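You operate a simulated robot arm through the tools that you are given. There is no shell and no other tool. Be economical: measure what you need, move in short steps, check, and stop when the job is done.

Carry out the task below with a simulated robot arm. There is one attempt and no reset: what you move stays moved.

## Task
Oil the bare patch on the loose head, then lay the head in the top of the short cask.
Fine: wooden brush, oil from the green tin; put the brush back. Set down upright: wooden brush. A coat counts when it lies all over at full strength: go over it till it gets no stronger.
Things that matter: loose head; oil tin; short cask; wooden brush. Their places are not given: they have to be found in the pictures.

It is judged by the outcome, as a careful person would: the job done as asked, and still so three seconds after it is handed in. It fails if anything else is knocked over, pushed out of place, dropped, spilled or broken.

## Robot
A 6-joint arm with a two-finger parallel gripper, fixed in place. Base frame: the origin is at the foot of the arm, x ahead of it, y to its left, z up; the work surface is at about z = 0.6. Units: m, degrees, N and s.
With the tool pointing down near the work surface it reaches from about 0.1 to 0.68 m from the base axis. Its first joint turns from -66.0 to 66.0 degrees. Payload 2.45 kg.
Tool frame: the origin (TCP) lies between the finger pads and is the grasp point; the fingertips stand 0.024 m ahead of it; z points along the fingers, y is the line along which they close. The gripper opens to 0.068 m. The fingers are 0.017 m wide and 0.01 m thick; the gripper's body (0.04 by 0.07 m) begins 0.041 m behind the TCP.
Orientation is that of the tool frame in the base frame, as a unit quaternion [w, x, y, z]. With the fingers straight down and closing along the base's y, the tool's x points along the base's -x, its y along +y and its z along -z.

## Interface
- The arm moves only by the tool send_rows. Its argument "plan" is one flat list of numbers, 7 for each row, row after row: the gripper command, from -1 (shut) to 1 (fully open), values between in proportion, then the shift along the base's x, y, z in m, then the turn, a rotation vector about the base's x, y, z in degrees. In form: [grip, x, y, z, wx, wy, wz, grip, x, y, z, wx, wy, wz, ...]. A call has 1 to 10 rows; each row is the pose to reach, as a shift and turn from the pose commanded when the call began. Each row takes 0.2 s and may step no farther than 0.05 m and 8.6 degrees from the row before; otherwise, or with a gripper value out of range, the whole call is refused. A pose out of reach is approached as far as the arm can. The call stops where the force on the tool passes 40 N (or 10 N more than at its start, if that is more) or the arm is blocked; 0.2 s more then pass. The fingers move at their own pace (about 0.108 m/s each) and stop on an object; they squeeze with about 41 N. The grip force told is the motor's: it shows also when the fingers shut on nothing. Time passes only in rows, and 0.2 s behind the last, so rows that repeat a pose let the fingers close. It gives the time, the measured TCP pose, the force on the tool (base axes), the opening and the grip force at its end, in the units of the frame above (readings bear some noise), with the torque about the TCP (base axes, N m) and any sound that the robot's microphone picked up.
- Cameras (640 x 400 px; columns grow to the right, rows downward): "scene" is fixed at [0.1711, 0.4129, 1.4642]; the picture's right is [-0.74, -0.67, 0.00], its down [-0.38, 0.42, -0.83] and it looks along [0.56, -0.61, -0.56] (base axes); focal length 293 px, centre (320, 200). "wrist" rides on the gripper at [0.084, 0.011, -0.075] in the tool frame; the picture's right is [-0.13, 0.99, 0.00], its down [-0.60, -0.08, -0.79] and it looks along [-0.79, -0.10, 0.61] (tool axes); focal length 251 px, centre (320, 200).
- snapshot(camera): a new picture of that camera. No time passes.
- measure_at(camera, pixels): for up to 12 pixels [column, row] of the newest picture of that camera ("zoom" is the newest enlarged one), the place [x, y, z] in the base frame of the surface seen there, good to about 0.002 m. No time passes.
- enlarge(camera, box): a new picture of the part [left, top, right, bottom] of that camera's present view, enlarged. No time passes.
- job_done(): hands the job in; it is judged then, once.

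Work in short steps. Measure before you move; look again where a grasp or a placing could have gone wrong, and mend it. You have 80 turns and 54 pictures in all, those below and enlarged ones among them. Open the gripper and draw the arm clear of the work before you hand the job in, unless the task says otherwise; then end with one line.

The tools are called as a command line: name --argument value ..., lists and objects as JSON in quotes. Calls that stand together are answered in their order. send_rows: Moves the arm, as the interface text tells. Its arguments: {"type":"object","properties":{"plan":{"type":"array","items":{"type":"number"}}},"required":["plan"]} The other tools are called the same way: snapshot (camera) takes a picture; measure_at (camera, pixels) gives the place of the surface under pixels of a picture; enlarge (camera, box) takes an enlarged picture of a part of a camera's view; job_done () hands the job in.

At the start:

```text
clock: 0.0
eef_pos: [0.4111, -0.1422, 1.2171]
ee_rot: [0.0, 0.0, 1.0, 0.0]
ft_force: [-0.5, 0.3, 0.4]
ft_torque: [-0.04, 0.01, 0.01]
grip_width: 0.0682
gripper_force: 0.0
```

scene: 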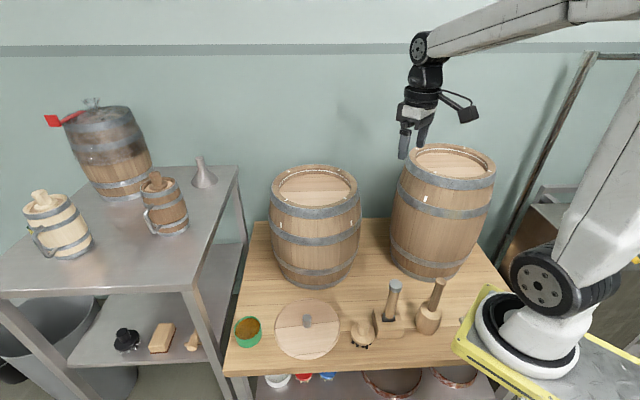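
wrist: 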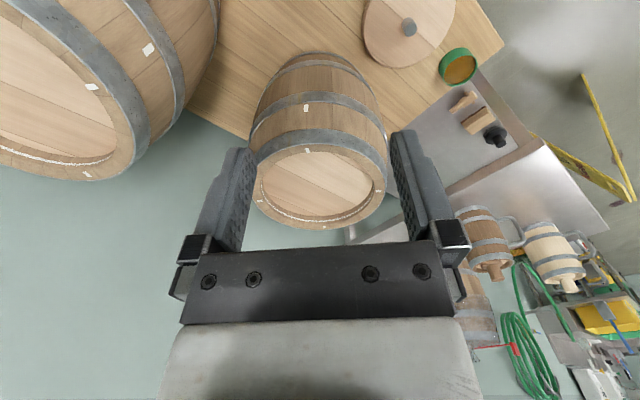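

The scene shows the head at about (307,330), the green tin at (248,330) and tools at (362,335), (390,305), (430,310). I enlarge these areas to see which one is the brush.

enlarge --camera "scene" --box '[220, 260, 460, 400]'

enlarge --camera "scene" --box '[250, 140, 510, 300]'

```text
2.67 times, centred on (340, 330) of scene
```

zoom: 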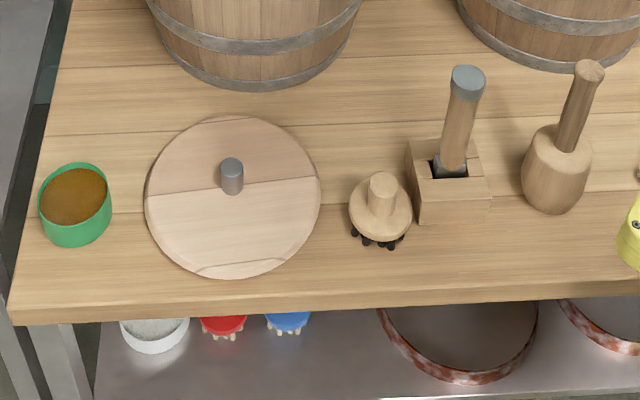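

```text
2.46 times, centred on (380, 220) of scene
```

zoom: 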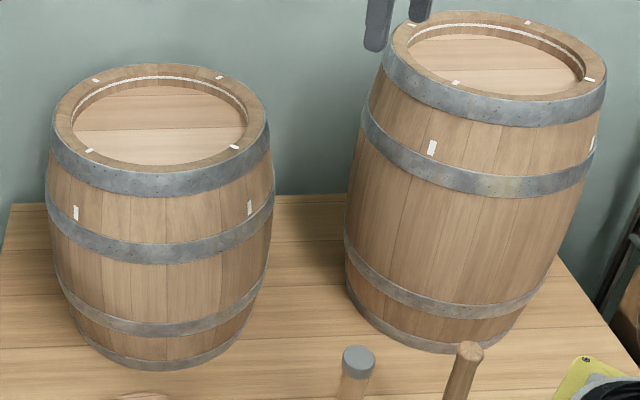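

Now measuring the main things: the brush knob, tin, head knob and edges, and cask rims.

measure_at --camera "scene" --pixels '[[363, 325], [357, 340], [369, 340], [248, 328], [243, 336], [307, 319], [275, 330], [340, 329], [307, 359], [303, 302], [320, 335], [310, 350]]'

measure_at --camera "zoom" --pixels '[[160, 70], [62, 120], [256, 120], [160, 170], [160, 110], [160, 145], [400, 50], [495, 15], [600, 75], [500, 70], [85, 125], [238, 125]]'

```text
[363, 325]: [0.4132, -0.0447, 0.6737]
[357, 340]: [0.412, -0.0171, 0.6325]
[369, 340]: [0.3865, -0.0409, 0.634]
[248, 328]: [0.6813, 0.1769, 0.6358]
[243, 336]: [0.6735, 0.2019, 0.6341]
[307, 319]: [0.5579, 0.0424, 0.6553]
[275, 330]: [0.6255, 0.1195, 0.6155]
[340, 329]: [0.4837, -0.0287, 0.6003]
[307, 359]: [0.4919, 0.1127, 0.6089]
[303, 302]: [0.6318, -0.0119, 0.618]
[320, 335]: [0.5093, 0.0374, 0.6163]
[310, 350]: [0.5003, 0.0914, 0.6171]
```

```text
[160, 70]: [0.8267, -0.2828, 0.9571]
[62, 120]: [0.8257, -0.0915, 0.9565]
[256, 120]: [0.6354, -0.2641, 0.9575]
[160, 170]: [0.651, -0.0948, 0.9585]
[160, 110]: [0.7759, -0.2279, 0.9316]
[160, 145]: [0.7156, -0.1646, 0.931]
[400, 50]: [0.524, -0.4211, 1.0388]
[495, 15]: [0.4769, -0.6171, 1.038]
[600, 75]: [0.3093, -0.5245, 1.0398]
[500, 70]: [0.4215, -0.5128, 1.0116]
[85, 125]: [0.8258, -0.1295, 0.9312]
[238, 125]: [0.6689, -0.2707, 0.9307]
```

I look closer at the head to find the bare patch, and at the brush.

enlarge --camera "scene" --box '[265, 295, 345, 370]'

enlarge --camera "scene" --box '[335, 305, 405, 360]'

```text
5.33 times, centred on (305, 332) of scene
```

zoom: 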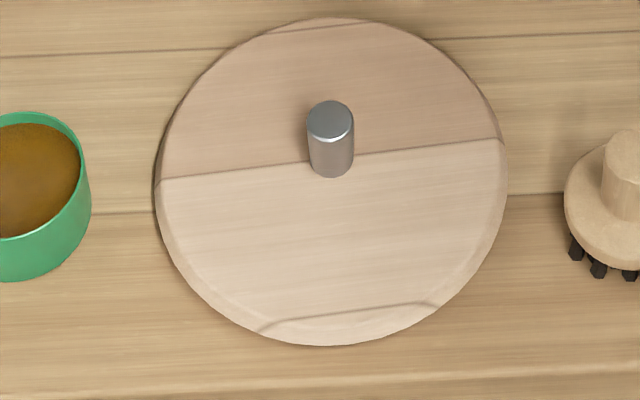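

```text
7.27 times, centred on (370, 332) of scene
```

zoom: 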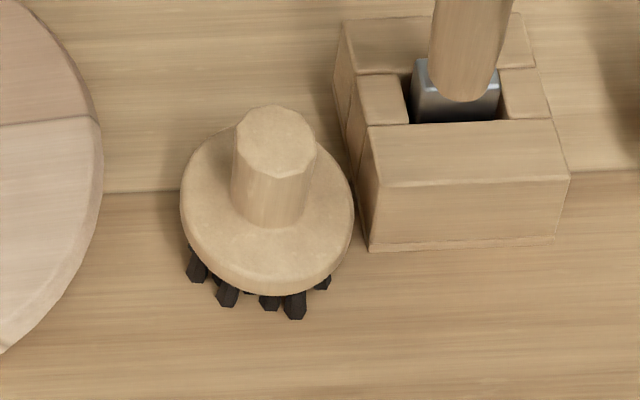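

The patch isn't clear from here, so I move the wrist camera nearer to the head, well above everything.

send_rows --plan '[1, 0, 0.019, -0.042, 0, 0, 0, 1, 0, 0.037, -0.083, 0, 0, 0, 1, 0, 0.056, -0.125, 0, 0, 0, 1, 0, 0.075, -0.167, 0, 0, 0, 1, 0, 0.094, -0.208, 0, 0, 0, 1, 0, 0.112, -0.25, 0, 0, 0, 1, 0, 0.131, -0.292, 0, 0, 0, 1, 0, 0.15, -0.333, 0, 0, 0, 1, 0, 0.168, -0.375, 0, 0, 0, 1, 0, 0.187, -0.417, 0, 0, 0]'

snapshot --camera "wrist"

```text
clock: 2.2
eef_pos: [0.4113, 0.0457, 0.799]
ee_rot: [0.0, 0.0, 1.0, 0.0]
ft_force: [-0.8, 0.8, -1.0]
ft_torque: [-0.04, -0.01, 0.0]
grip_width: 0.0681
gripper_force: 0.1
```

```text
47 pictures are left
```

wrist: 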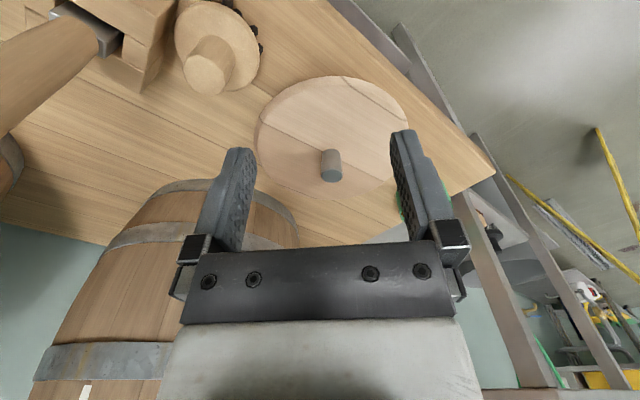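

enlarge --camera "wrist" --box '[240, 60, 420, 210]'

```text
2.67 times, centred on (330, 135) of wrist
```

zoom: 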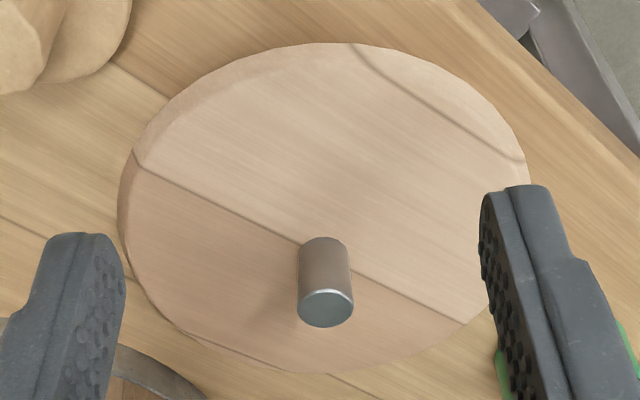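

enlarge --camera "scene" --box '[280, 320, 330, 362]'

enlarge --camera "wrist" --box '[290, 70, 400, 150]'

```text
9.52 times, centred on (305, 341) of scene
```

zoom: 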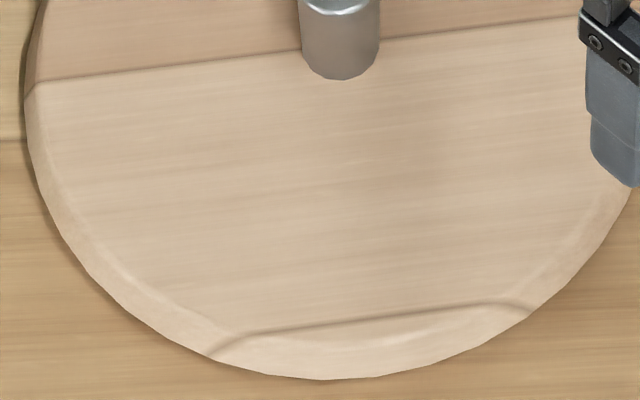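

```text
5.00 times, centred on (345, 110) of wrist
```

zoom: 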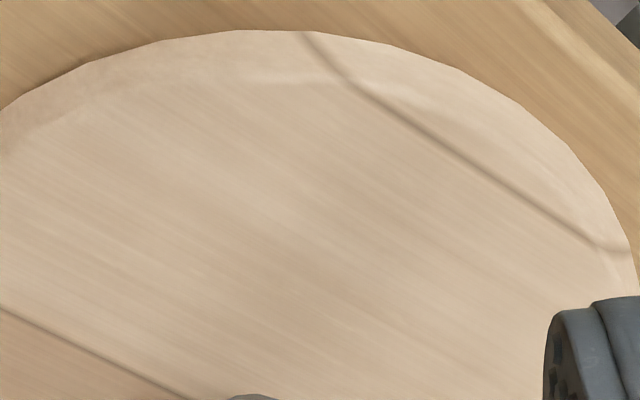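

No patch contrast is visible yet, so I'll watch for it as oil goes on. Now I measure the brush knob, disc, and the tin's rim and oil level via a sharp zoom.

enlarge --camera "scene" --box '[225, 305, 275, 355]'

measure_at --camera "zoom" --pixels '[[320, 115], [218, 190], [420, 190], [320, 260], [320, 200], [320, 330]]'

measure_at --camera "wrist" --pixels '[[205, 75], [190, 75], [222, 75], [207, 50], [180, 40], [258, 50], [215, 8], [235, 30]]'

```text
8.00 times, centred on (250, 330) of scene
```

zoom: 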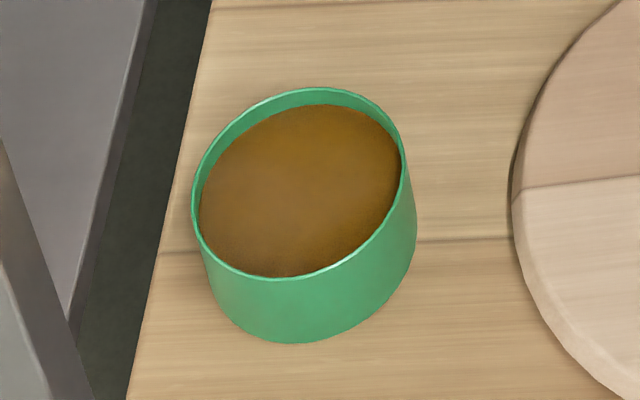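

```text
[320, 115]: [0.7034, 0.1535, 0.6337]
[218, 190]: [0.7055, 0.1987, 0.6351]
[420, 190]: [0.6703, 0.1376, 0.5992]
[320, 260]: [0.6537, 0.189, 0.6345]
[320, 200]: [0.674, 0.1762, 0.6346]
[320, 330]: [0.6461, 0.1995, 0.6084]
```

```text
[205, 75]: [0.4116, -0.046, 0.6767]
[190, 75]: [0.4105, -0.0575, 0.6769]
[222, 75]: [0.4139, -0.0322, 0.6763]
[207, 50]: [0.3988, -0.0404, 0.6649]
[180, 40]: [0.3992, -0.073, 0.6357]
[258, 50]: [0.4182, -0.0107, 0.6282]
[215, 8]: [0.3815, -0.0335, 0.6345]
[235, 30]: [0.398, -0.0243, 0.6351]
```

The tin's centre is about (0.683, 0.179), with oil at z 0.6345 and an inner radius of about 0.035. The brush knob is at (0.412, -0.045) and its top is at 0.677. The tin lies about 0.706 m out, so I test that reach with the tool straight down while staying high.

send_rows --plan '[1, 0.045, 0.02, 0, 0, 0, 0, 1, 0.09, 0.04, 0, 0, 0, 0, 1, 0.135, 0.065, 0, 0, 0, 0, 1, 0.18, 0.085, -0.01, 0, 0, 0, 1, 0.22, 0.11, -0.02, 0, 0, 0, 1, 0.25, 0.125, -0.04, 0, 0, 0, 1, 0.272, 0.133, -0.07, 0, 0, 0, 1, 0.272, 0.133, -0.09, 0, 0, 0]'

```text
refused: row 3 steps farther than a row can; nothing moved
```

Row 3's step was slightly too long; same path with shorter steps.

send_rows --plan '[1, 0.04, 0.02, 0, 0, 0, 0, 1, 0.08, 0.04, 0, 0, 0, 0, 1, 0.12, 0.06, 0, 0, 0, 0, 1, 0.16, 0.08, -0.01, 0, 0, 0, 1, 0.2, 0.1, -0.02, 0, 0, 0, 1, 0.24, 0.12, -0.03, 0, 0, 0, 1, 0.272, 0.133, -0.06, 0, 0, 0, 1, 0.272, 0.133, -0.08, 0, 0, 0]'

```text
clock: 4.0
eef_pos: [0.6826, 0.1773, 0.7193]
ee_rot: [-0.001, 0.0, 1.0, 0.0]
ft_force: [0.3, -0.2, 0.3]
ft_torque: [0.01, 0.01, -0.02]
grip_width: 0.0681
gripper_force: 0.1
```

It reaches there. I check 0.03 lower, since the dip needs about z 0.69 with the fingertips at 0.666 above the 0.645 rim, then go up.

send_rows --plan '[1, 0, 0, -0.03, 0, 0, 0, 1, 0, 0, -0.03, 0, 0, 0]'

snapshot --camera "wrist"

```text
clock: 4.6
eef_pos: [0.6777, 0.1756, 0.6941]
ee_rot: [0.0, 0.0, 1.0, 0.0]
ft_force: [0.8, -0.2, 0.0]
ft_torque: [0.03, 0.0, 0.0]
grip_width: 0.068
gripper_force: 0.1
out of reach, approached as far as the arm can: row 1, 2
```

```text
42 pictures are left
```

wrist: 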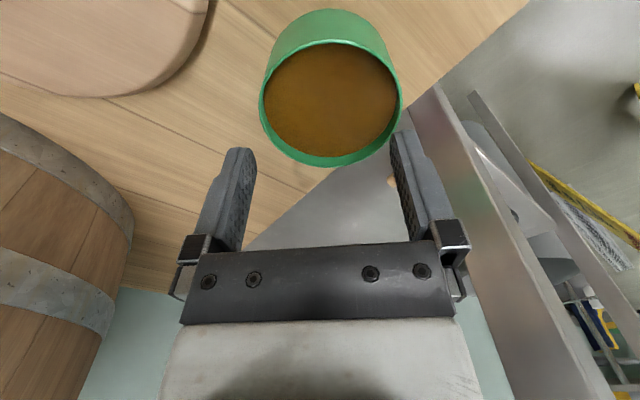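

At z 0.694 the arm falls about 5 mm short, so I'll grasp the brush with the tool pitched about 15° outward to gain reach. First I measure the tin exactly in this view.

measure_at --camera "wrist" --pixels '[[264, 100], [400, 100], [330, 41], [330, 162], [330, 100], [330, 48], [330, 152], [270, 100], [394, 100], [285, 60], [375, 145]]'

measure_at --camera "wrist" --pixels '[[261, 100], [262, 95], [402, 95], [332, 164], [280, 135], [396, 72]]'

```text
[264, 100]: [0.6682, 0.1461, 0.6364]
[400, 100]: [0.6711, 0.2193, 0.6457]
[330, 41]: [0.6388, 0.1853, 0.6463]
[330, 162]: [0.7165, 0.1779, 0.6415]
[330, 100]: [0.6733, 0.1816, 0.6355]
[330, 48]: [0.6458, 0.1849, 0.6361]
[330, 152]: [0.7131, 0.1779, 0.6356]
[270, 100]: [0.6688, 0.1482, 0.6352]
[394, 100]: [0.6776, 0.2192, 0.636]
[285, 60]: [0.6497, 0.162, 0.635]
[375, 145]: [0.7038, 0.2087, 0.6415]
```

```text
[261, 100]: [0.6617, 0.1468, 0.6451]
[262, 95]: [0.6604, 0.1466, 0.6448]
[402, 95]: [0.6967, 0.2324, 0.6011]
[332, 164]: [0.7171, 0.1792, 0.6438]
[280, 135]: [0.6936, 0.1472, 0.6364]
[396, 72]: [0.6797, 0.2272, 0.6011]
```

The tin's inner centre is about (0.679, 0.182), rim z 0.646. Now I rise and travel to above the brush, pitching the tool 15° outward.

send_rows --plan '[1, 0, 0, 0.05, 0, 0, 0, 1, 0, 0, 0.09, 0, 0, 0, 1, -0.036, -0.03, 0.09, 0, 0, 0, 1, -0.072, -0.06, 0.09, 0, 0, 0, 1, -0.108, -0.09, 0.09, 0, 0, 0, 1, -0.144, -0.12, 0.09, 0, -3, 0, 1, -0.18, -0.15, 0.09, 0, -6, 0, 1, -0.216, -0.18, 0.09, 0, -9, 0, 1, -0.252, -0.205, 0.09, 0, -12, 0, 1, -0.271, -0.223, 0.08, 0, -15, 0]'

snapshot --camera "wrist"

```text
clock: 5.5
eef_pos: [0.7688, 0.1794, 0.8168]
ee_rot: [0.134, 0.0, 0.99, 0.036]
ft_force: [-2.0, -1.3, -1.1]
ft_torque: [0.13, -0.13, -0.04]
grip_width: 0.0677
gripper_force: 0.0
out of reach, approached as far as the arm can: row 1, 2
stopped in row 4: the force on the tool passed its limit at 66 N (the readings are from after the stop); the commanded pose is now the measured one
```

```text
41 pictures are left
```

wrist: 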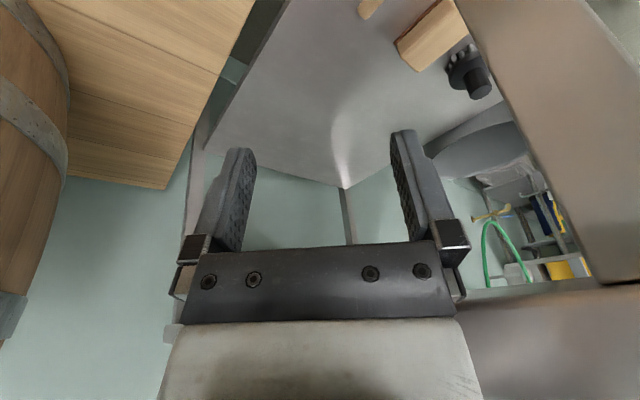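

The arm swung outward from the reach limit (to 0.769, 0.179, 0.817) and stopped on a force spike; I check the scene for any contact.

snapshot --camera "scene"

```text
40 pictures are left
```

scene: 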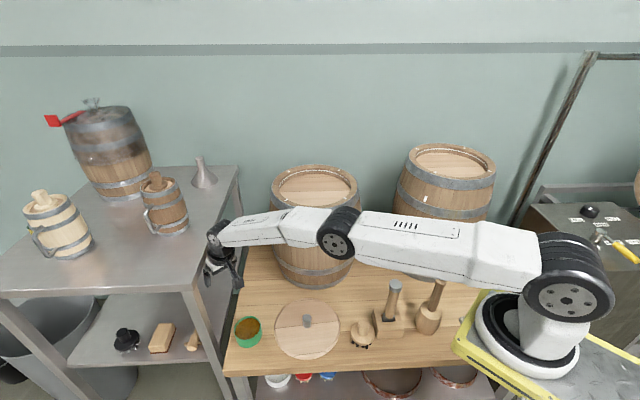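

Nothing seems displaced, but the gripper is near the shelf's edge. I retract slowly inward and up while keeping the orientation.

send_rows --plan '[1, -0.02, -0.005, 0.01, 0, 0, 0, 1, -0.05, -0.012, 0.02, 0, 0, 0, 1, -0.08, -0.02, 0.03, 0, 0, 0]'

```text
clock: 6.2
eef_pos: [0.6897, 0.1597, 0.847]
ee_rot: [0.135, -0.001, 0.99, 0.037]
ft_force: [-0.5, -0.3, 0.0]
ft_torque: [0.02, 0.02, -0.01]
grip_width: 0.0681
gripper_force: 0.1
```

Tracking is normal again. I continue to above the brush at (0.412, -0.045), removing the 4° roll.

send_rows --plan '[1, -0.035, -0.025, 0, 0, 0, 0, 1, -0.07, -0.05, 0, 0, 0, 0, 1, -0.105, -0.077, 0, -1, 0, 0, 1, -0.14, -0.103, 0, -2, 0, 0, 1, -0.175, -0.129, 0, -3, 0, 0, 1, -0.21, -0.155, 0, -4, 0, 0, 1, -0.244, -0.18, -0.02, -4.2, 0, 0, 1, -0.278, -0.205, -0.04, -4.2, 0, 0, 1, -0.278, -0.205, -0.087, -4.2, 0, 0]'

snapshot --camera "wrist"

enlarge --camera "scene" --box '[220, 130, 540, 390]'

```text
clock: 8.2
eef_pos: [0.4107, -0.0441, 0.7604]
ee_rot: [0.135, -0.005, 0.991, 0.0]
ft_force: [0.6, 0.3, 0.8]
ft_torque: [-0.03, -0.04, 0.0]
grip_width: 0.0681
gripper_force: 0.0
```

```text
39 pictures are left
```

wrist: 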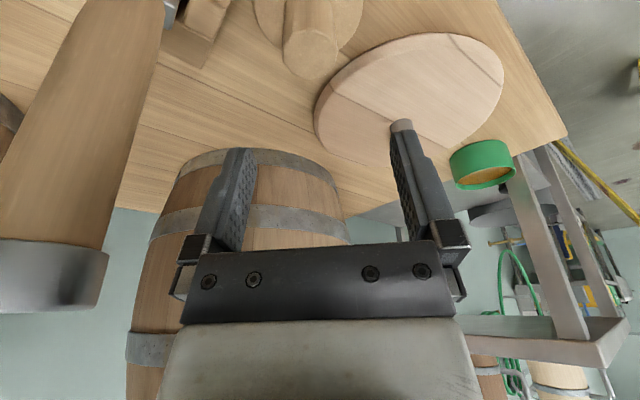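

```text
1.54 times, centred on (380, 260) of scene
```

zoom: 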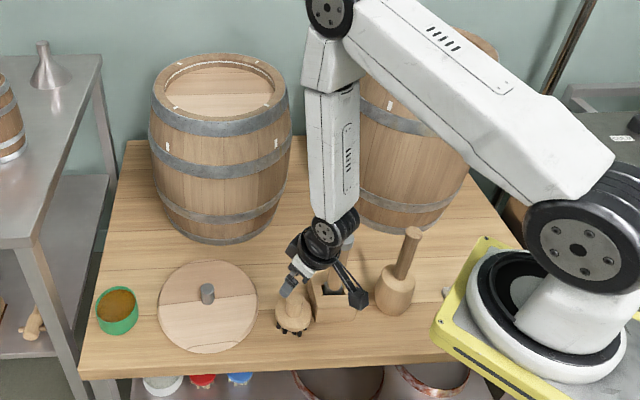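

The block's upright handle (left in the wrist picture) is close to the camera side. I measure it before descending.

measure_at --camera "wrist" --pixels '[[50, 275], [105, 275], [2, 275], [120, 120], [160, 60], [205, 20], [310, 55], [290, 40], [330, 40], [310, 70], [100, 230], [5, 235]]'

measure_at --camera "zoom" --pixels '[[350, 240], [345, 255], [413, 232], [410, 260], [358, 300], [338, 270]]'

```text
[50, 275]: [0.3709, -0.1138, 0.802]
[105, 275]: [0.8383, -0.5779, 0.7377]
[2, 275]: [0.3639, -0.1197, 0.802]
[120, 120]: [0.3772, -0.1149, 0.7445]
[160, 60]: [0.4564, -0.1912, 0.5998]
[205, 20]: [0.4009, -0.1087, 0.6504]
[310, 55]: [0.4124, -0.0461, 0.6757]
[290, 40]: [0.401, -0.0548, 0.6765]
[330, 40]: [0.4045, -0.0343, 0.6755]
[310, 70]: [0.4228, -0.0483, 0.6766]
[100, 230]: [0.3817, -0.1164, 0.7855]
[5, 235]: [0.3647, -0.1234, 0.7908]
```

```text
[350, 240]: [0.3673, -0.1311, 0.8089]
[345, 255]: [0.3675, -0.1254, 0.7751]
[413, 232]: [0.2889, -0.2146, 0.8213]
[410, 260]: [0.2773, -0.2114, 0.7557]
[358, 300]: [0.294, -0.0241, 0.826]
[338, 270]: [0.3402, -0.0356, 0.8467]
```

The handle axis is near (0.370, -0.125), clear of the gripper body. I check the block's edge nearest the brush against the left finger.

enlarge --camera "wrist" --box '[140, 0, 380, 100]'

measure_at --camera "wrist" --pixels '[[228, 5], [222, 15], [214, 30], [205, 45], [200, 62], [185, 45]]'

```text
2.67 times, centred on (260, 50) of wrist
```

zoom: 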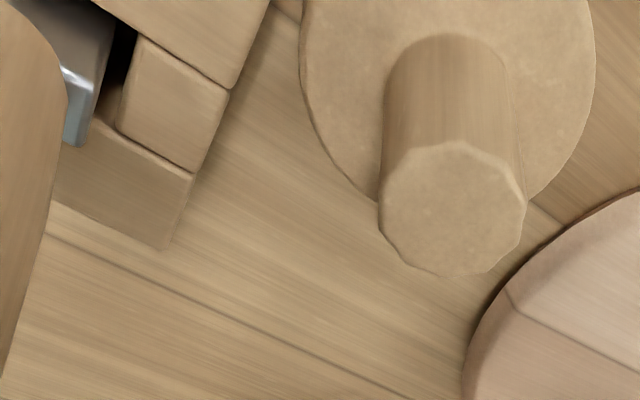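

```text
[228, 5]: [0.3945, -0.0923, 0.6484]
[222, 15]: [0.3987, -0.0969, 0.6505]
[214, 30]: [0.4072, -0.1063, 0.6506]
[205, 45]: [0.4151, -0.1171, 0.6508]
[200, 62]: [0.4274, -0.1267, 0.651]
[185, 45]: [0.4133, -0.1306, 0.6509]
```

The block edge is over 15 mm clear of the finger path. I descend to TCP z ≈ 0.665 with a partial opening, then close.

send_rows --plan '[0.7, 0, -0.001, -0.03, 0, 0, 0, 0.7, 0.0005, -0.0015, -0.06, 0, 0, 0, 0.7, 0.0005, -0.0015, -0.08, 0, 0, 0, 0.7, 0.0005, -0.0015, -0.0955, 0, 0, 0, -1, 0.0005, -0.0015, -0.0955, 0, 0, 0, -1, 0.0005, -0.0015, -0.0955, 0, 0, 0, -1, 0.0005, -0.0015, -0.0955, 0, 0, 0]'

snapshot --camera "wrist"

```text
clock: 9.8
eef_pos: [0.4108, -0.045, 0.6635]
ee_rot: [0.134, -0.006, 0.991, 0.001]
ft_force: [-0.6, 0.4, -1.1]
ft_torque: [-0.01, 0.01, 0.03]
grip_width: 0.0322
gripper_force: 41.0
```

```text
36 pictures are left
```

wrist: 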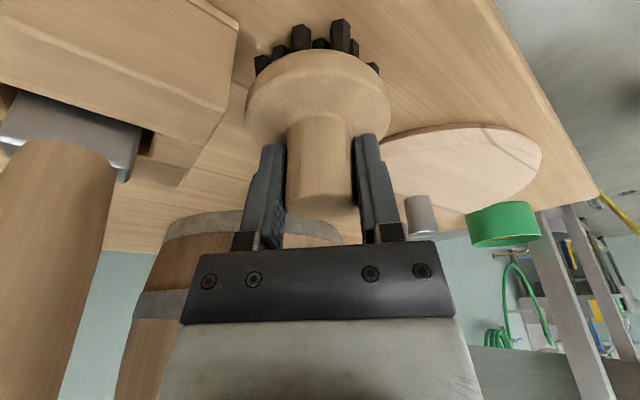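

Brush is held (width 0.032, centred). I lift it and carry it to above the tin at z ≈ 0.78.

send_rows --plan '[-1, 0, 0, 0.04, 0, 0, 0, -1, 0, 0, 0.08, 0, 0, 0, -1, 0.02, 0.015, 0.11, 0, 0, 0, -1, 0.055, 0.045, 0.115, 0, 0, 0, -1, 0.09, 0.075, 0.115, 0, 0, 0, -1, 0.125, 0.105, 0.115, 0, 0, 0, -1, 0.16, 0.135, 0.115, 0, 0, 0, -1, 0.195, 0.165, 0.115, 0, 0, 0, -1, 0.23, 0.195, 0.115, 0, 0, 0, -1, 0.267, 0.227, 0.115, 0, 0, 0]'

snapshot --camera "wrist"

```text
clock: 12.2
eef_pos: [0.6978, 0.1582, 0.7918]
ee_rot: [0.203, -0.195, 0.952, -0.123]
ft_force: [-0.2, -1.2, 0.7]
ft_torque: [0.01, -0.02, 0.02]
grip_width: 0.0
gripper_force: 23.5
out of reach, approached as far as the arm can: row 7, 10
stopped in row 10: the arm was blocked; the commanded pose is now the measured one
```

```text
35 pictures are left
```

wrist: 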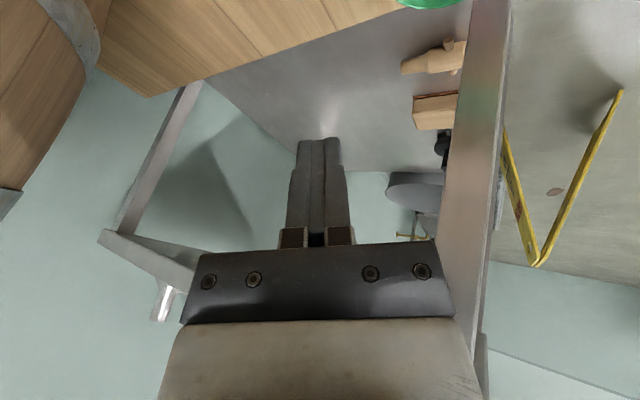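

The arm hit a bad configuration partway and the brush is no longer in the fingers (width 0). I look for it.

snapshot --camera "scene"

```text
34 pictures are left
```

scene: 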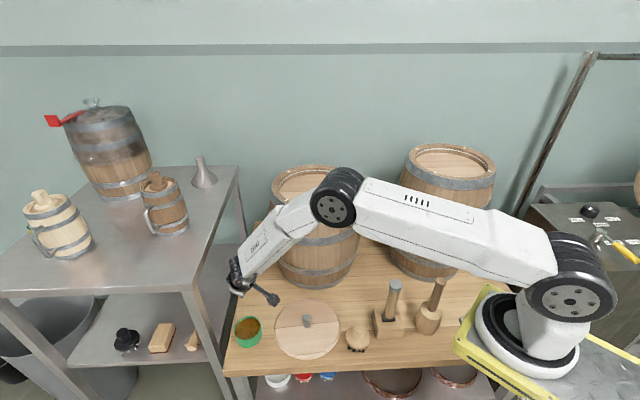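

The brush stands on the table at (357,338), slightly shifted: it slipped off early in the lift. I zoom in on it.

enlarge --camera "scene" --box '[325, 310, 385, 360]'

measure_at --camera "zoom" --pixels '[[355, 170], [330, 130], [345, 210], [300, 220], [410, 220], [350, 255], [320, 260], [390, 150]]'

```text
8.00 times, centred on (355, 335) of scene
```

zoom: 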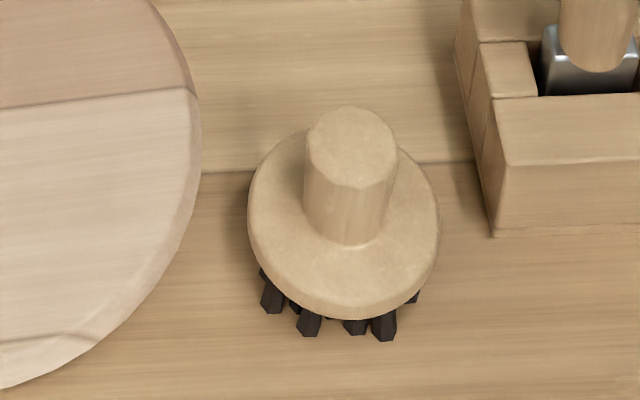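

```text
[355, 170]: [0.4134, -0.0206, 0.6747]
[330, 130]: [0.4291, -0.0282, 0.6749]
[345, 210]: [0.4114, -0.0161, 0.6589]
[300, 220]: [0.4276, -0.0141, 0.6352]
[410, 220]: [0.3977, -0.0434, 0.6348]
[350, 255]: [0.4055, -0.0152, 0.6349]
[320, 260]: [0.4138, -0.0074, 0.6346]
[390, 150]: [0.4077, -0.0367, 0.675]
```

The brush stands upright with its knob at about (0.418, -0.029). I'll regrasp with the tool straight down, which tracked well before. First I back the arm inward and up and undo the ~36° skew.

send_rows --plan '[-1, -0.03, -0.01, 0.03, 0, 0, 0, -1, -0.06, -0.02, 0.06, 0, 0, 0, -1, -0.09, -0.03, 0.07, 2.4, 3.9, -3.8, -1, -0.11, -0.04, 0.07, 4.8, 7.8, -7.5, -1, -0.13, -0.05, 0.07, 7.2, 11.7, -11.3, -1, -0.15, -0.06, 0.07, 9.6, 15.7, -15.1, -1, -0.17, -0.07, 0.07, 12, 19.6, -18.8, -1, -0.19, -0.08, 0.07, 14.3, 23.5, -22.6]'

```text
clock: 14.1
eef_pos: [0.4985, 0.0809, 0.8474]
ee_rot: [0.032, -0.017, 0.999, -0.028]
ft_force: [-0.3, 0.2, 0.4]
ft_torque: [0.0, -0.03, 0.01]
grip_width: 0.0002
gripper_force: 23.9
out of reach, approached as far as the arm can: row 7, 8
```

send_rows --plan '[-1, -0.02, -0.02, 0.01, 0, 0, 0, -1, -0.04, -0.05, 0.01, 1.6, 1.9, -1, -1, -0.08, -0.08, 0.01, 3.2, 3.7, -1.9, -1, -0.08, -0.11, 0.01, 3.2, 3.7, -1.9]'

snapshot --camera "scene"

```text
clock: 15.1
eef_pos: [0.4198, -0.0378, 0.8511]
ee_rot: [0.026, -0.003, 0.999, -0.019]
ft_force: [0.5, -0.2, 0.3]
ft_torque: [0.01, 0.02, 0.03]
grip_width: 0.0
gripper_force: 23.6
out of reach, approached as far as the arm can: row 2, 3, 4
```

```text
32 pictures are left
```

scene: 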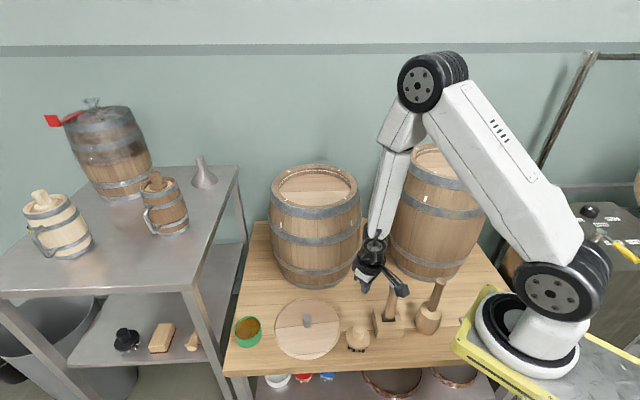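

About 3° of tilt remains and the solver calls it out of reach. I try correcting it at a slightly different pose near the first good one.

send_rows --plan '[-1, 0, 0, -0.03, 0, 0, 0, -1, -0.01, 0.02, -0.05, 1, 1.5, 0, -1, -0.01, 0.02, -0.05, 2.2, 3, -0.3, -1, -0.01, 0.02, -0.05, 2.2, 3, -0.3]'

```text
clock: 16.1
eef_pos: [0.4073, -0.037, 0.8073]
ee_rot: [0.001, -0.001, 1.0, 0.001]
ft_force: [-0.2, 0.3, 0.7]
ft_torque: [0.0, 0.02, -0.01]
grip_width: 0.0
gripper_force: 23.2
out of reach, approached as far as the arm can: row 1, 2, 3
```

Vertical again. I move above the brush with the gripper partly open and look.

send_rows --plan '[0.7, 0.005, 0.004, -0.02, 0, 0, 0, 0.7, 0.01, 0.008, -0.047, 0, 0, 0, 0.7, 0.01, 0.008, -0.047, 0, 0, 0]'

snapshot --camera "wrist"

```text
clock: 16.9
eef_pos: [0.4212, 0.0017, 0.7613]
ee_rot: [-0.023, 0.045, 0.998, 0.021]
ft_force: [-0.8, 0.3, -0.5]
ft_torque: [0.01, -0.04, 0.01]
grip_width: 0.0576
gripper_force: 0.1
out of reach, approached as far as the arm can: row 1
```

```text
31 pictures are left
```

wrist: 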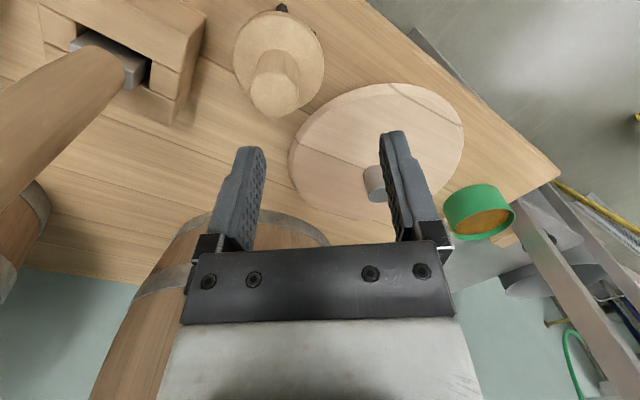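

The commanded pose had accumulated unreached corrections. I remove the residual rotation and centre over the brush knob (now wrist px (270,95)).

send_rows --plan '[0.7, -0.001, -0.015, 0, -1.2, -1.3, 2.6, 0.7, -0.003, -0.031, 0, -2.4, -2.6, 5.2, 0.7, -0.003, -0.031, 0, -2.4, -2.6, 5.2]'

measure_at --camera "wrist" --pixels '[[273, 97], [255, 97], [295, 97], [273, 115], [273, 78], [240, 40], [322, 50]]'

```text
clock: 17.6
eef_pos: [0.4159, -0.0318, 0.7624]
ee_rot: [-0.005, -0.043, 0.999, -0.005]
ft_force: [-0.2, 1.5, 0.6]
ft_torque: [0.02, -0.01, 0.02]
grip_width: 0.058
gripper_force: 0.1
```

```text
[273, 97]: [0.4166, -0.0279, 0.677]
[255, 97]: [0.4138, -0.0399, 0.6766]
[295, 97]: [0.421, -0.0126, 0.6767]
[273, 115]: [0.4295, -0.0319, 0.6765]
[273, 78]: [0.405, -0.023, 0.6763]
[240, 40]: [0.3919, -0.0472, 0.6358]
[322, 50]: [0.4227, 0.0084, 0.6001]
```

send_rows --plan '[0.7, 0, 0, 0, 0, 0, 0, 0.7, 0, 0, 0, 0, 0, 0, 0.7, 0, 0, 0, 0, 0, 0]'

```text
clock: 18.4
eef_pos: [0.4171, -0.0316, 0.7615]
ee_rot: [-0.004, -0.043, 0.999, -0.005]
ft_force: [-0.2, 0.6, -0.2]
ft_torque: [-0.04, -0.01, -0.01]
grip_width: 0.0583
gripper_force: 0.0
```

Settled with a 5° yaw left over. I remove it, centre on the knob (0.417, -0.0275), and descend in steps to z ≈ 0.661, leaving the gripper open.

send_rows --plan '[0.7, 0, 0.004, -0.02, 0.5, -0.5, -4.9, 0.7, 0, 0.004, -0.05, 0.5, -0.5, -4.9, 0.7, 0, 0.004, -0.08, 0.5, -0.5, -4.9, 0.7, 0, 0.004, -0.1005, 0.5, -0.5, -4.9, 0.7, 0, 0.004, -0.1005, 0.5, -0.5, -4.9]'

snapshot --camera "wrist"

```text
clock: 19.6
eef_pos: [0.4162, -0.027, 0.66]
ee_rot: [-0.001, -0.001, 1.0, 0.0]
ft_force: [-1.7, 1.3, 5.3]
ft_torque: [0.07, 0.05, 0.02]
grip_width: 0.0577
gripper_force: 0.0
```

```text
30 pictures are left
```

wrist: 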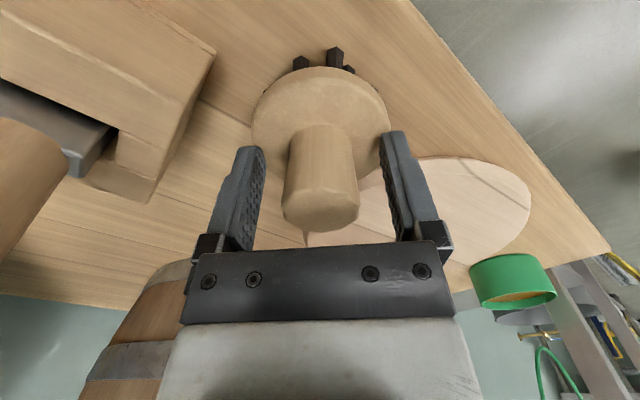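

The tips just touch the disc (Fz 5 N). I rise 1.5 mm, close, let it settle, then lift slowly 3 cm.

send_rows --plan '[0.7, 0, 0, 0.0015, 0, 0, 0, -1, 0, 0, 0.0015, 0, 0, 0, -1, 0, 0, 0.0015, 0, 0, 0, -1, 0, 0, 0.0015, 0, 0, 0, -1, 0, 0, 0.007, 0, 0, 0, -1, 0, 0, 0.015, 0, 0, 0, -1, 0, 0, 0.03, 0, 0, 0, -1, 0, 0, 0.03, 0, 0, 0]'

snapshot --camera "wrist"

```text
clock: 21.4
eef_pos: [0.4152, -0.0291, 0.6905]
ee_rot: [-0.001, 0.0, 1.0, 0.0]
ft_force: [-0.1, 0.1, -1.4]
ft_torque: [-0.02, 0.04, -0.01]
grip_width: 0.032
gripper_force: 41.2
```

```text
29 pictures are left
```

wrist: 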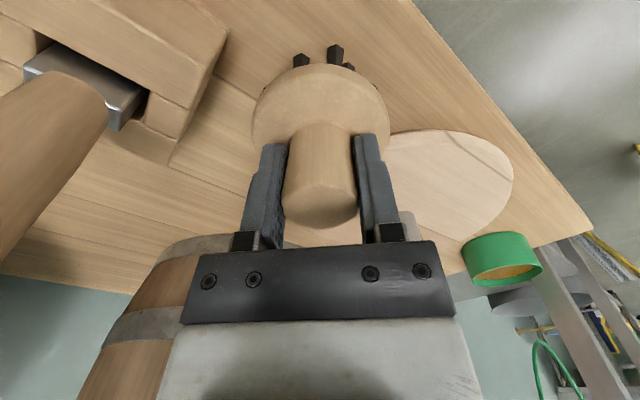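

Held now with the weight showing (−1.4 N). I continue lifting gently to z ≈ 0.79.

send_rows --plan '[-1, 0, 0, 0.015, 0, 0, 0, -1, 0, 0, 0.035, 0, 0, 0, -1, 0, 0, 0.06, 0, 0, 0, -1, 0, 0, 0.085, 0, 0, 0, -1, 0, 0, 0.1, 0, 0, 0, -1, 0, 0, 0.1, 0, 0, 0]'

```text
clock: 22.9
eef_pos: [0.4161, -0.0283, 0.7915]
ee_rot: [-0.001, 0.0, 1.0, 0.0]
ft_force: [-0.7, -0.5, -0.5]
ft_torque: [0.01, 0.0, 0.0]
grip_width: 0.032
gripper_force: 40.7
```

Still held. I go carefully along the earlier proven straight-down path, part way first.

send_rows --plan '[-1, 0, 0.025, 0.005, 0, 0, 0, -1, 0, 0.05, 0.008, 0, 0, 0, -1, 0, 0.074, 0.008, 0, 0, 0, -1, 0.03, 0.087, 0.008, 0, 0, 0, -1, 0.06, 0.1, 0.008, 0, 0, 0, -1, 0.09, 0.115, 0.008, 0, 0, 0, -1, 0.12, 0.13, 0.008, 0, 0, 0, -1, 0.12, 0.13, 0.008, 0, 0, 0]'

```text
clock: 24.6
eef_pos: [0.5359, 0.1023, 0.7983]
ee_rot: [-0.001, 0.0, 1.0, 0.001]
ft_force: [-0.2, 0.3, -0.8]
ft_torque: [-0.02, 0.02, 0.0]
grip_width: 0.0321
gripper_force: 40.8
```

Tracking well. On to above the tin (0.675, 0.180).

send_rows --plan '[-1, 0.03, 0.017, -0.003, 0, 0, 0, -1, 0.06, 0.034, -0.008, 0, 0, 0, -1, 0.09, 0.051, -0.016, 0, 0, 0, -1, 0.12, 0.067, -0.026, 0, 0, 0, -1, 0.139, 0.078, -0.045, 0, 0, 0, -1, 0.139, 0.078, -0.06, 0, 0, 0, -1, 0.139, 0.078, -0.06, 0, 0, 0]'

snapshot --camera "wrist"

enlarge --camera "scene" --box '[215, 275, 295, 355]'

```text
clock: 26.2
eef_pos: [0.6745, 0.1798, 0.737]
ee_rot: [-0.001, 0.0, 1.0, 0.0]
ft_force: [0.0, -0.9, -1.5]
ft_torque: [0.04, -0.01, 0.01]
grip_width: 0.0322
gripper_force: 41.2
```

```text
28 pictures are left
```

wrist: 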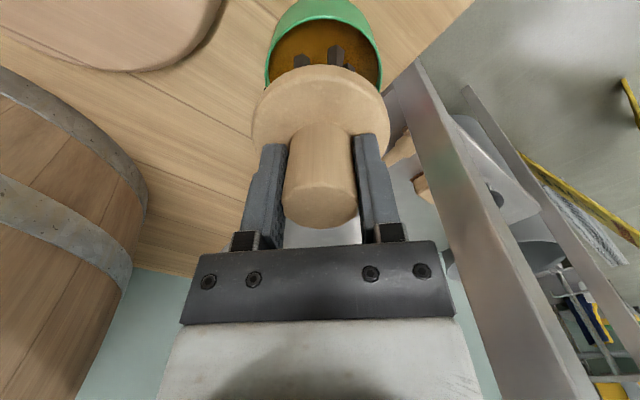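

```text
5.00 times, centred on (255, 315) of scene
```

zoom: 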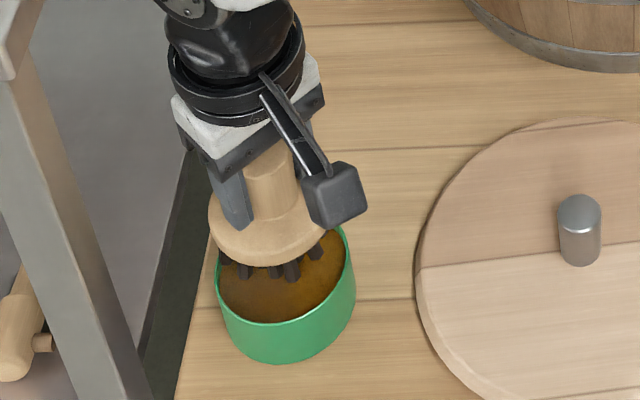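

The bristles hang over the oil. I descend about 45 mm slowly, so the bristle tips go to ≈0.630, just under the oil at 0.635.

send_rows --plan '[-1, -0.001, 0, -0.015, 0, 0, 0, -1, -0.002, 0, -0.03, 0, 0, 0, -1, -0.002, 0, -0.038, 0, 0, 0, -1, -0.002, 0, -0.045, 0, 0, 0, -1, -0.002, 0, -0.045, 0, 0, 0]'

enlarge --camera "scene" --box '[215, 275, 295, 355]'

```text
clock: 27.4
eef_pos: [0.6757, 0.1802, 0.6962]
ee_rot: [0.004, -0.001, 1.0, 0.001]
ft_force: [-0.8, 0.2, 26.7]
ft_torque: [-0.01, 0.01, 0.1]
grip_width: 0.0319
gripper_force: 40.8
```

```text
5.00 times, centred on (255, 315) of scene
```

zoom: 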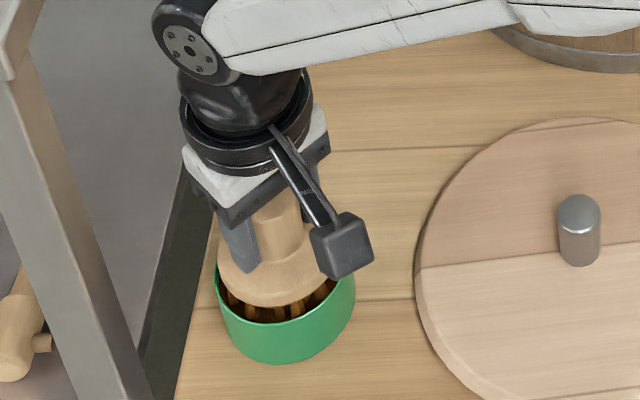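

Contact at 27 N with the oil surface, and the bristles now look brown with oil. I rise and check them.

send_rows --plan '[-1, 0, 0, 0.008, 0, 0, 0, -1, 0, 0, 0.02, 0, 0, 0, -1, 0, 0, 0.04, 0, 0, 0, -1, 0, 0, 0.065, 0, 0, 0, -1, -0.005, -0.002, 0.085, 0, 0, 0, -1, -0.005, -0.002, 0.085, 0, 0, 0]'

enlarge --camera "scene" --box '[215, 265, 335, 365]'

```text
clock: 28.9
eef_pos: [0.6672, 0.1768, 0.7784]
ee_rot: [-0.001, 0.0, 1.0, 0.001]
ft_force: [0.7, 0.6, -1.5]
ft_torque: [0.0, 0.01, -0.01]
grip_width: 0.0321
gripper_force: 40.9
```

```text
4.00 times, centred on (275, 315) of scene
```

zoom: 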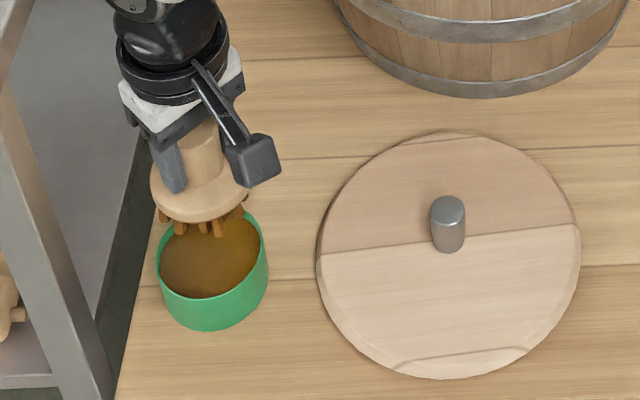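

The bristles carry oil. I travel to above the pale half of the head, target (0.519, 0.088), keeping 48 mm from its knob.

send_rows --plan '[-1, -0.03, -0.018, 0, 0, 0, 0, -1, -0.06, -0.036, 0, 0, 0, 0, -1, -0.09, -0.054, 0, 0, 0, 0, -1, -0.12, -0.072, 0, 0, 0, 0, -1, -0.148, -0.089, -0.01, 0, 0, 0, -1, -0.148, -0.089, -0.05, 0, 0, 0, -1, -0.148, -0.089, -0.08, 0, 0, 0, -1, -0.148, -0.089, -0.094, 0, 0, 0, -1, -0.148, -0.089, -0.094, 0, 0, 0]'

enlarge --camera "scene" --box '[255, 265, 365, 365]'

```text
clock: 30.9
eef_pos: [0.5193, 0.0887, 0.6834]
ee_rot: [-0.001, 0.0, 1.0, -0.001]
ft_force: [0.0, 0.0, -1.5]
ft_torque: [0.01, 0.02, -0.01]
grip_width: 0.0318
gripper_force: 41.0
```

```text
4.00 times, centred on (310, 315) of scene
```

zoom: 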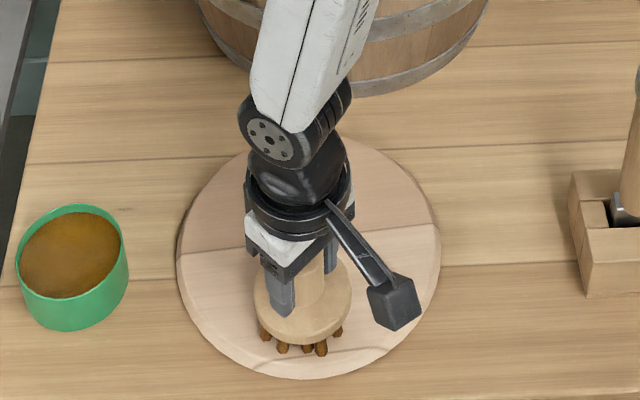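

Hovering about 5 mm above the face. I lower to light contact, make a short stroke along the seam, and lift to see what shows.

send_rows --plan '[-1, 0, 0, -0.004, 0, 0, 0, -1, 0, 0, -0.0065, 0, 0, 0, -1, -0.008, -0.007, -0.0065, 0, 0, 0, -1, -0.015, -0.013, -0.0065, 0, 0, 0, -1, 0, 0, -0.0065, 0, 0, 0, -1, 0.015, 0.013, -0.0065, 0, 0, 0, -1, 0, 0, -0.0065, 0, 0, 0]'

send_rows --plan '[-1, 0, 0, 0.02, 0, 0, 0, -1, 0.03, 0.03, 0.06, 0, 0, 0, -1, 0.05, 0.06, 0.08, 0, 0, 0, -1, 0.05, 0.1, 0.08, 0, 0, 0]'

enlarge --camera "scene" --box '[255, 275, 355, 365]'

```text
clock: 32.5
eef_pos: [0.5206, 0.089, 0.6774]
ee_rot: [0.002, -0.001, 1.0, -0.001]
ft_force: [5.0, 2.3, 15.2]
ft_torque: [0.18, -0.21, 0.0]
grip_width: 0.0318
gripper_force: 40.8
```

```text
refused: row 2 steps farther than a row can; nothing moved
```

```text
4.44 times, centred on (305, 320) of scene
```

zoom: 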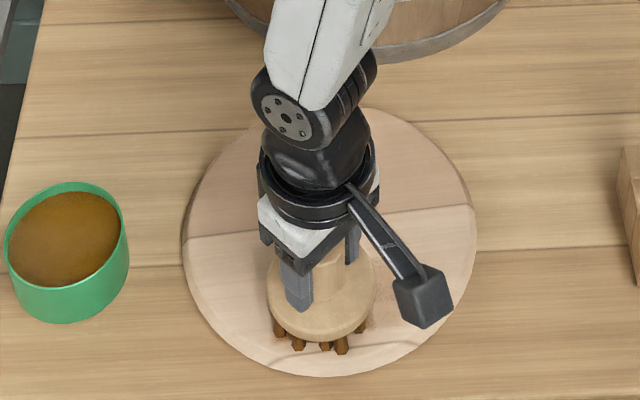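

Contact force is 15 N; the force and face height agree. I lift and move aside to view the mark.

send_rows --plan '[-1, 0, 0, 0.02, 0, 0, 0, -1, 0.01, 0.015, 0.06, 0, 0, 0, -1, 0.03, 0.04, 0.09, 0, 0, 0, -1, 0.05, 0.07, 0.11, 0, 0, 0, -1, 0.07, 0.1, 0.13, 0, 0, 0]'

enlarge --camera "scene" --box '[260, 290, 350, 370]'

```text
clock: 33.6
eef_pos: [0.5893, 0.1901, 0.8088]
ee_rot: [-0.001, -0.001, 1.0, 0.0]
ft_force: [-0.3, 0.8, -1.4]
ft_torque: [0.01, 0.01, -0.02]
grip_width: 0.0319
gripper_force: 41.1
```

```text
5.00 times, centred on (305, 330) of scene
```

zoom: 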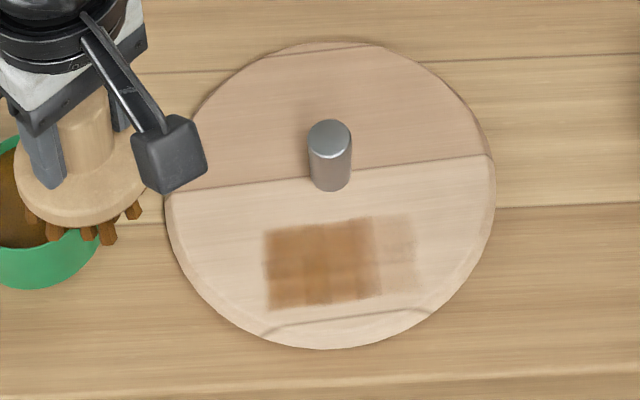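

The oil reveals a rectangular patch at zoom (263–418, 215–310), with its right end still faint. I measure the corners.

measure_at --camera "zoom" --pixels '[[264, 230], [270, 309], [415, 215], [417, 293], [380, 255], [320, 262], [330, 130], [330, 182], [345, 180]]'

enlarge --camera "scene" --box '[295, 325, 355, 365]'

```text
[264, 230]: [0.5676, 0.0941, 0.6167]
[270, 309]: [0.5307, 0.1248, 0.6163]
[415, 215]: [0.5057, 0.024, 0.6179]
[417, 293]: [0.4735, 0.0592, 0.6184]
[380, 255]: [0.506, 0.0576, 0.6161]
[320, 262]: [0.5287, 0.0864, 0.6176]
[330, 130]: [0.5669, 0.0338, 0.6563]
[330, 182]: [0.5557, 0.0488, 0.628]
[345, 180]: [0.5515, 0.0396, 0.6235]
```

```text
10.00 times, centred on (325, 345) of scene
```

zoom: 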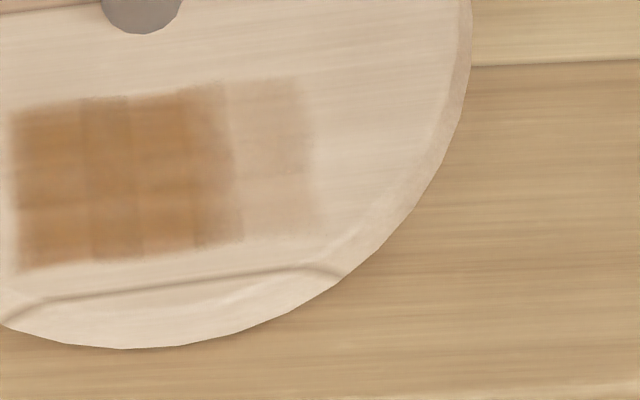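

The patch is a rectangle of about 0.093 × 0.048 centred at (0.5195, 0.0755), with its long axis along (-0.652, -0.758). I return to it and stroke to and fro along it.

send_rows --plan '[-1, -0.03, -0.035, -0.01, 0, 0, 0, -1, -0.05, -0.07, -0.03, 0, 0, 0, -1, -0.073, -0.1, -0.06, 0, 0, 0, -1, -0.073, -0.11, -0.1, 0, 0, 0, -1, -0.073, -0.11, -0.122, 0, 0, 0, -1, -0.073, -0.11, -0.13, 0, 0, 0, -1, -0.081, -0.119, -0.13, 0, 0, 0, -1, -0.089, -0.128, -0.13, 0, 0, 0, -1, -0.097, -0.137, -0.13, 0, 0, 0, -1, -0.097, -0.137, -0.13, 0, 0, 0]'

send_rows --plan '[-1, 0.012, 0.013, 0, 0, 0, 0, -1, 0.024, 0.027, 0, 0, 0, 0, -1, 0.036, 0.041, 0, 0, 0, 0, -1, 0.047, 0.053, 0, 0, 0, 0, -1, 0.036, 0.041, 0, 0, 0, 0, -1, 0.024, 0.027, 0, 0, 0, 0, -1, 0.012, 0.013, 0, 0, 0, 0, -1, 0, 0, 0, 0, 0, 0]'

```text
clock: 35.9
eef_pos: [0.4929, 0.0523, 0.6779]
ee_rot: [0.0, -0.001, 1.0, 0.0]
ft_force: [3.0, 0.7, 6.9]
ft_torque: [0.06, -0.38, 0.07]
grip_width: 0.032
gripper_force: 41.1
```

```text
clock: 37.6
eef_pos: [0.4928, 0.0508, 0.6777]
ee_rot: [-0.001, -0.002, 1.0, 0.0]
ft_force: [0.5, -0.2, 0.4]
ft_torque: [0.03, -0.1, 0.05]
grip_width: 0.0322
gripper_force: 41.2
```

Force faded toward zero at the end. I lift, move aside and look at the coat and the brush.

send_rows --plan '[-1, 0, 0, 0.03, 0, 0, 0, -1, 0.01, 0.01, 0.07, 0, 0, 0, -1, 0.03, 0.04, 0.1, 0, 0, 0, -1, 0.055, 0.075, 0.12, 0, 0, 0, -1, 0.08, 0.11, 0.13, 0, 0, 0, -1, 0.1, 0.145, 0.13, 0, 0, 0]'

enlarge --camera "scene" --box '[250, 285, 350, 370]'

```text
clock: 39.0
eef_pos: [0.5934, 0.1972, 0.8088]
ee_rot: [-0.001, 0.0, 1.0, 0.0]
ft_force: [-0.1, 0.7, -1.4]
ft_torque: [0.01, -0.01, 0.0]
grip_width: 0.0318
gripper_force: 41.1
```

```text
4.71 times, centred on (300, 328) of scene
```

zoom: 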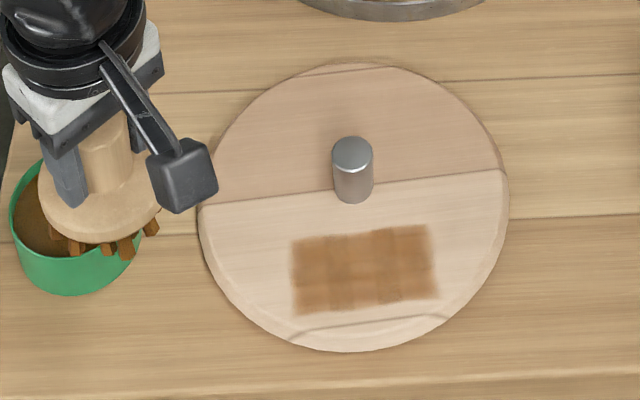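

The coat now fills the rectangle but unevenly. I re-dip the brush before more passes.

send_rows --plan '[-1, 0.03, -0.006, -0.01, 0, 0, 0, -1, 0.06, -0.012, -0.03, 0, 0, 0, -1, 0.081, -0.017, -0.06, 0, 0, 0, -1, 0.081, -0.017, -0.085, 0, 0, 0, -1, 0.081, -0.017, -0.1, 0, 0, 0, -1, 0.081, -0.017, -0.1115, 0, 0, 0, -1, 0.081, -0.017, -0.1115, 0, 0, 0, -1, 0.081, -0.017, -0.1, 0, 0, 0, -1, 0.081, -0.017, -0.07, 0, 0, 0, -1, 0.081, -0.017, -0.03, 0, 0, 0]'

```text
clock: 41.2
eef_pos: [0.6729, 0.1803, 0.7774]
ee_rot: [-0.001, 0.0, 1.0, 0.0]
ft_force: [1.0, -0.7, 0.3]
ft_torque: [0.01, 0.01, -0.01]
grip_width: 0.0317
gripper_force: 41.0
```

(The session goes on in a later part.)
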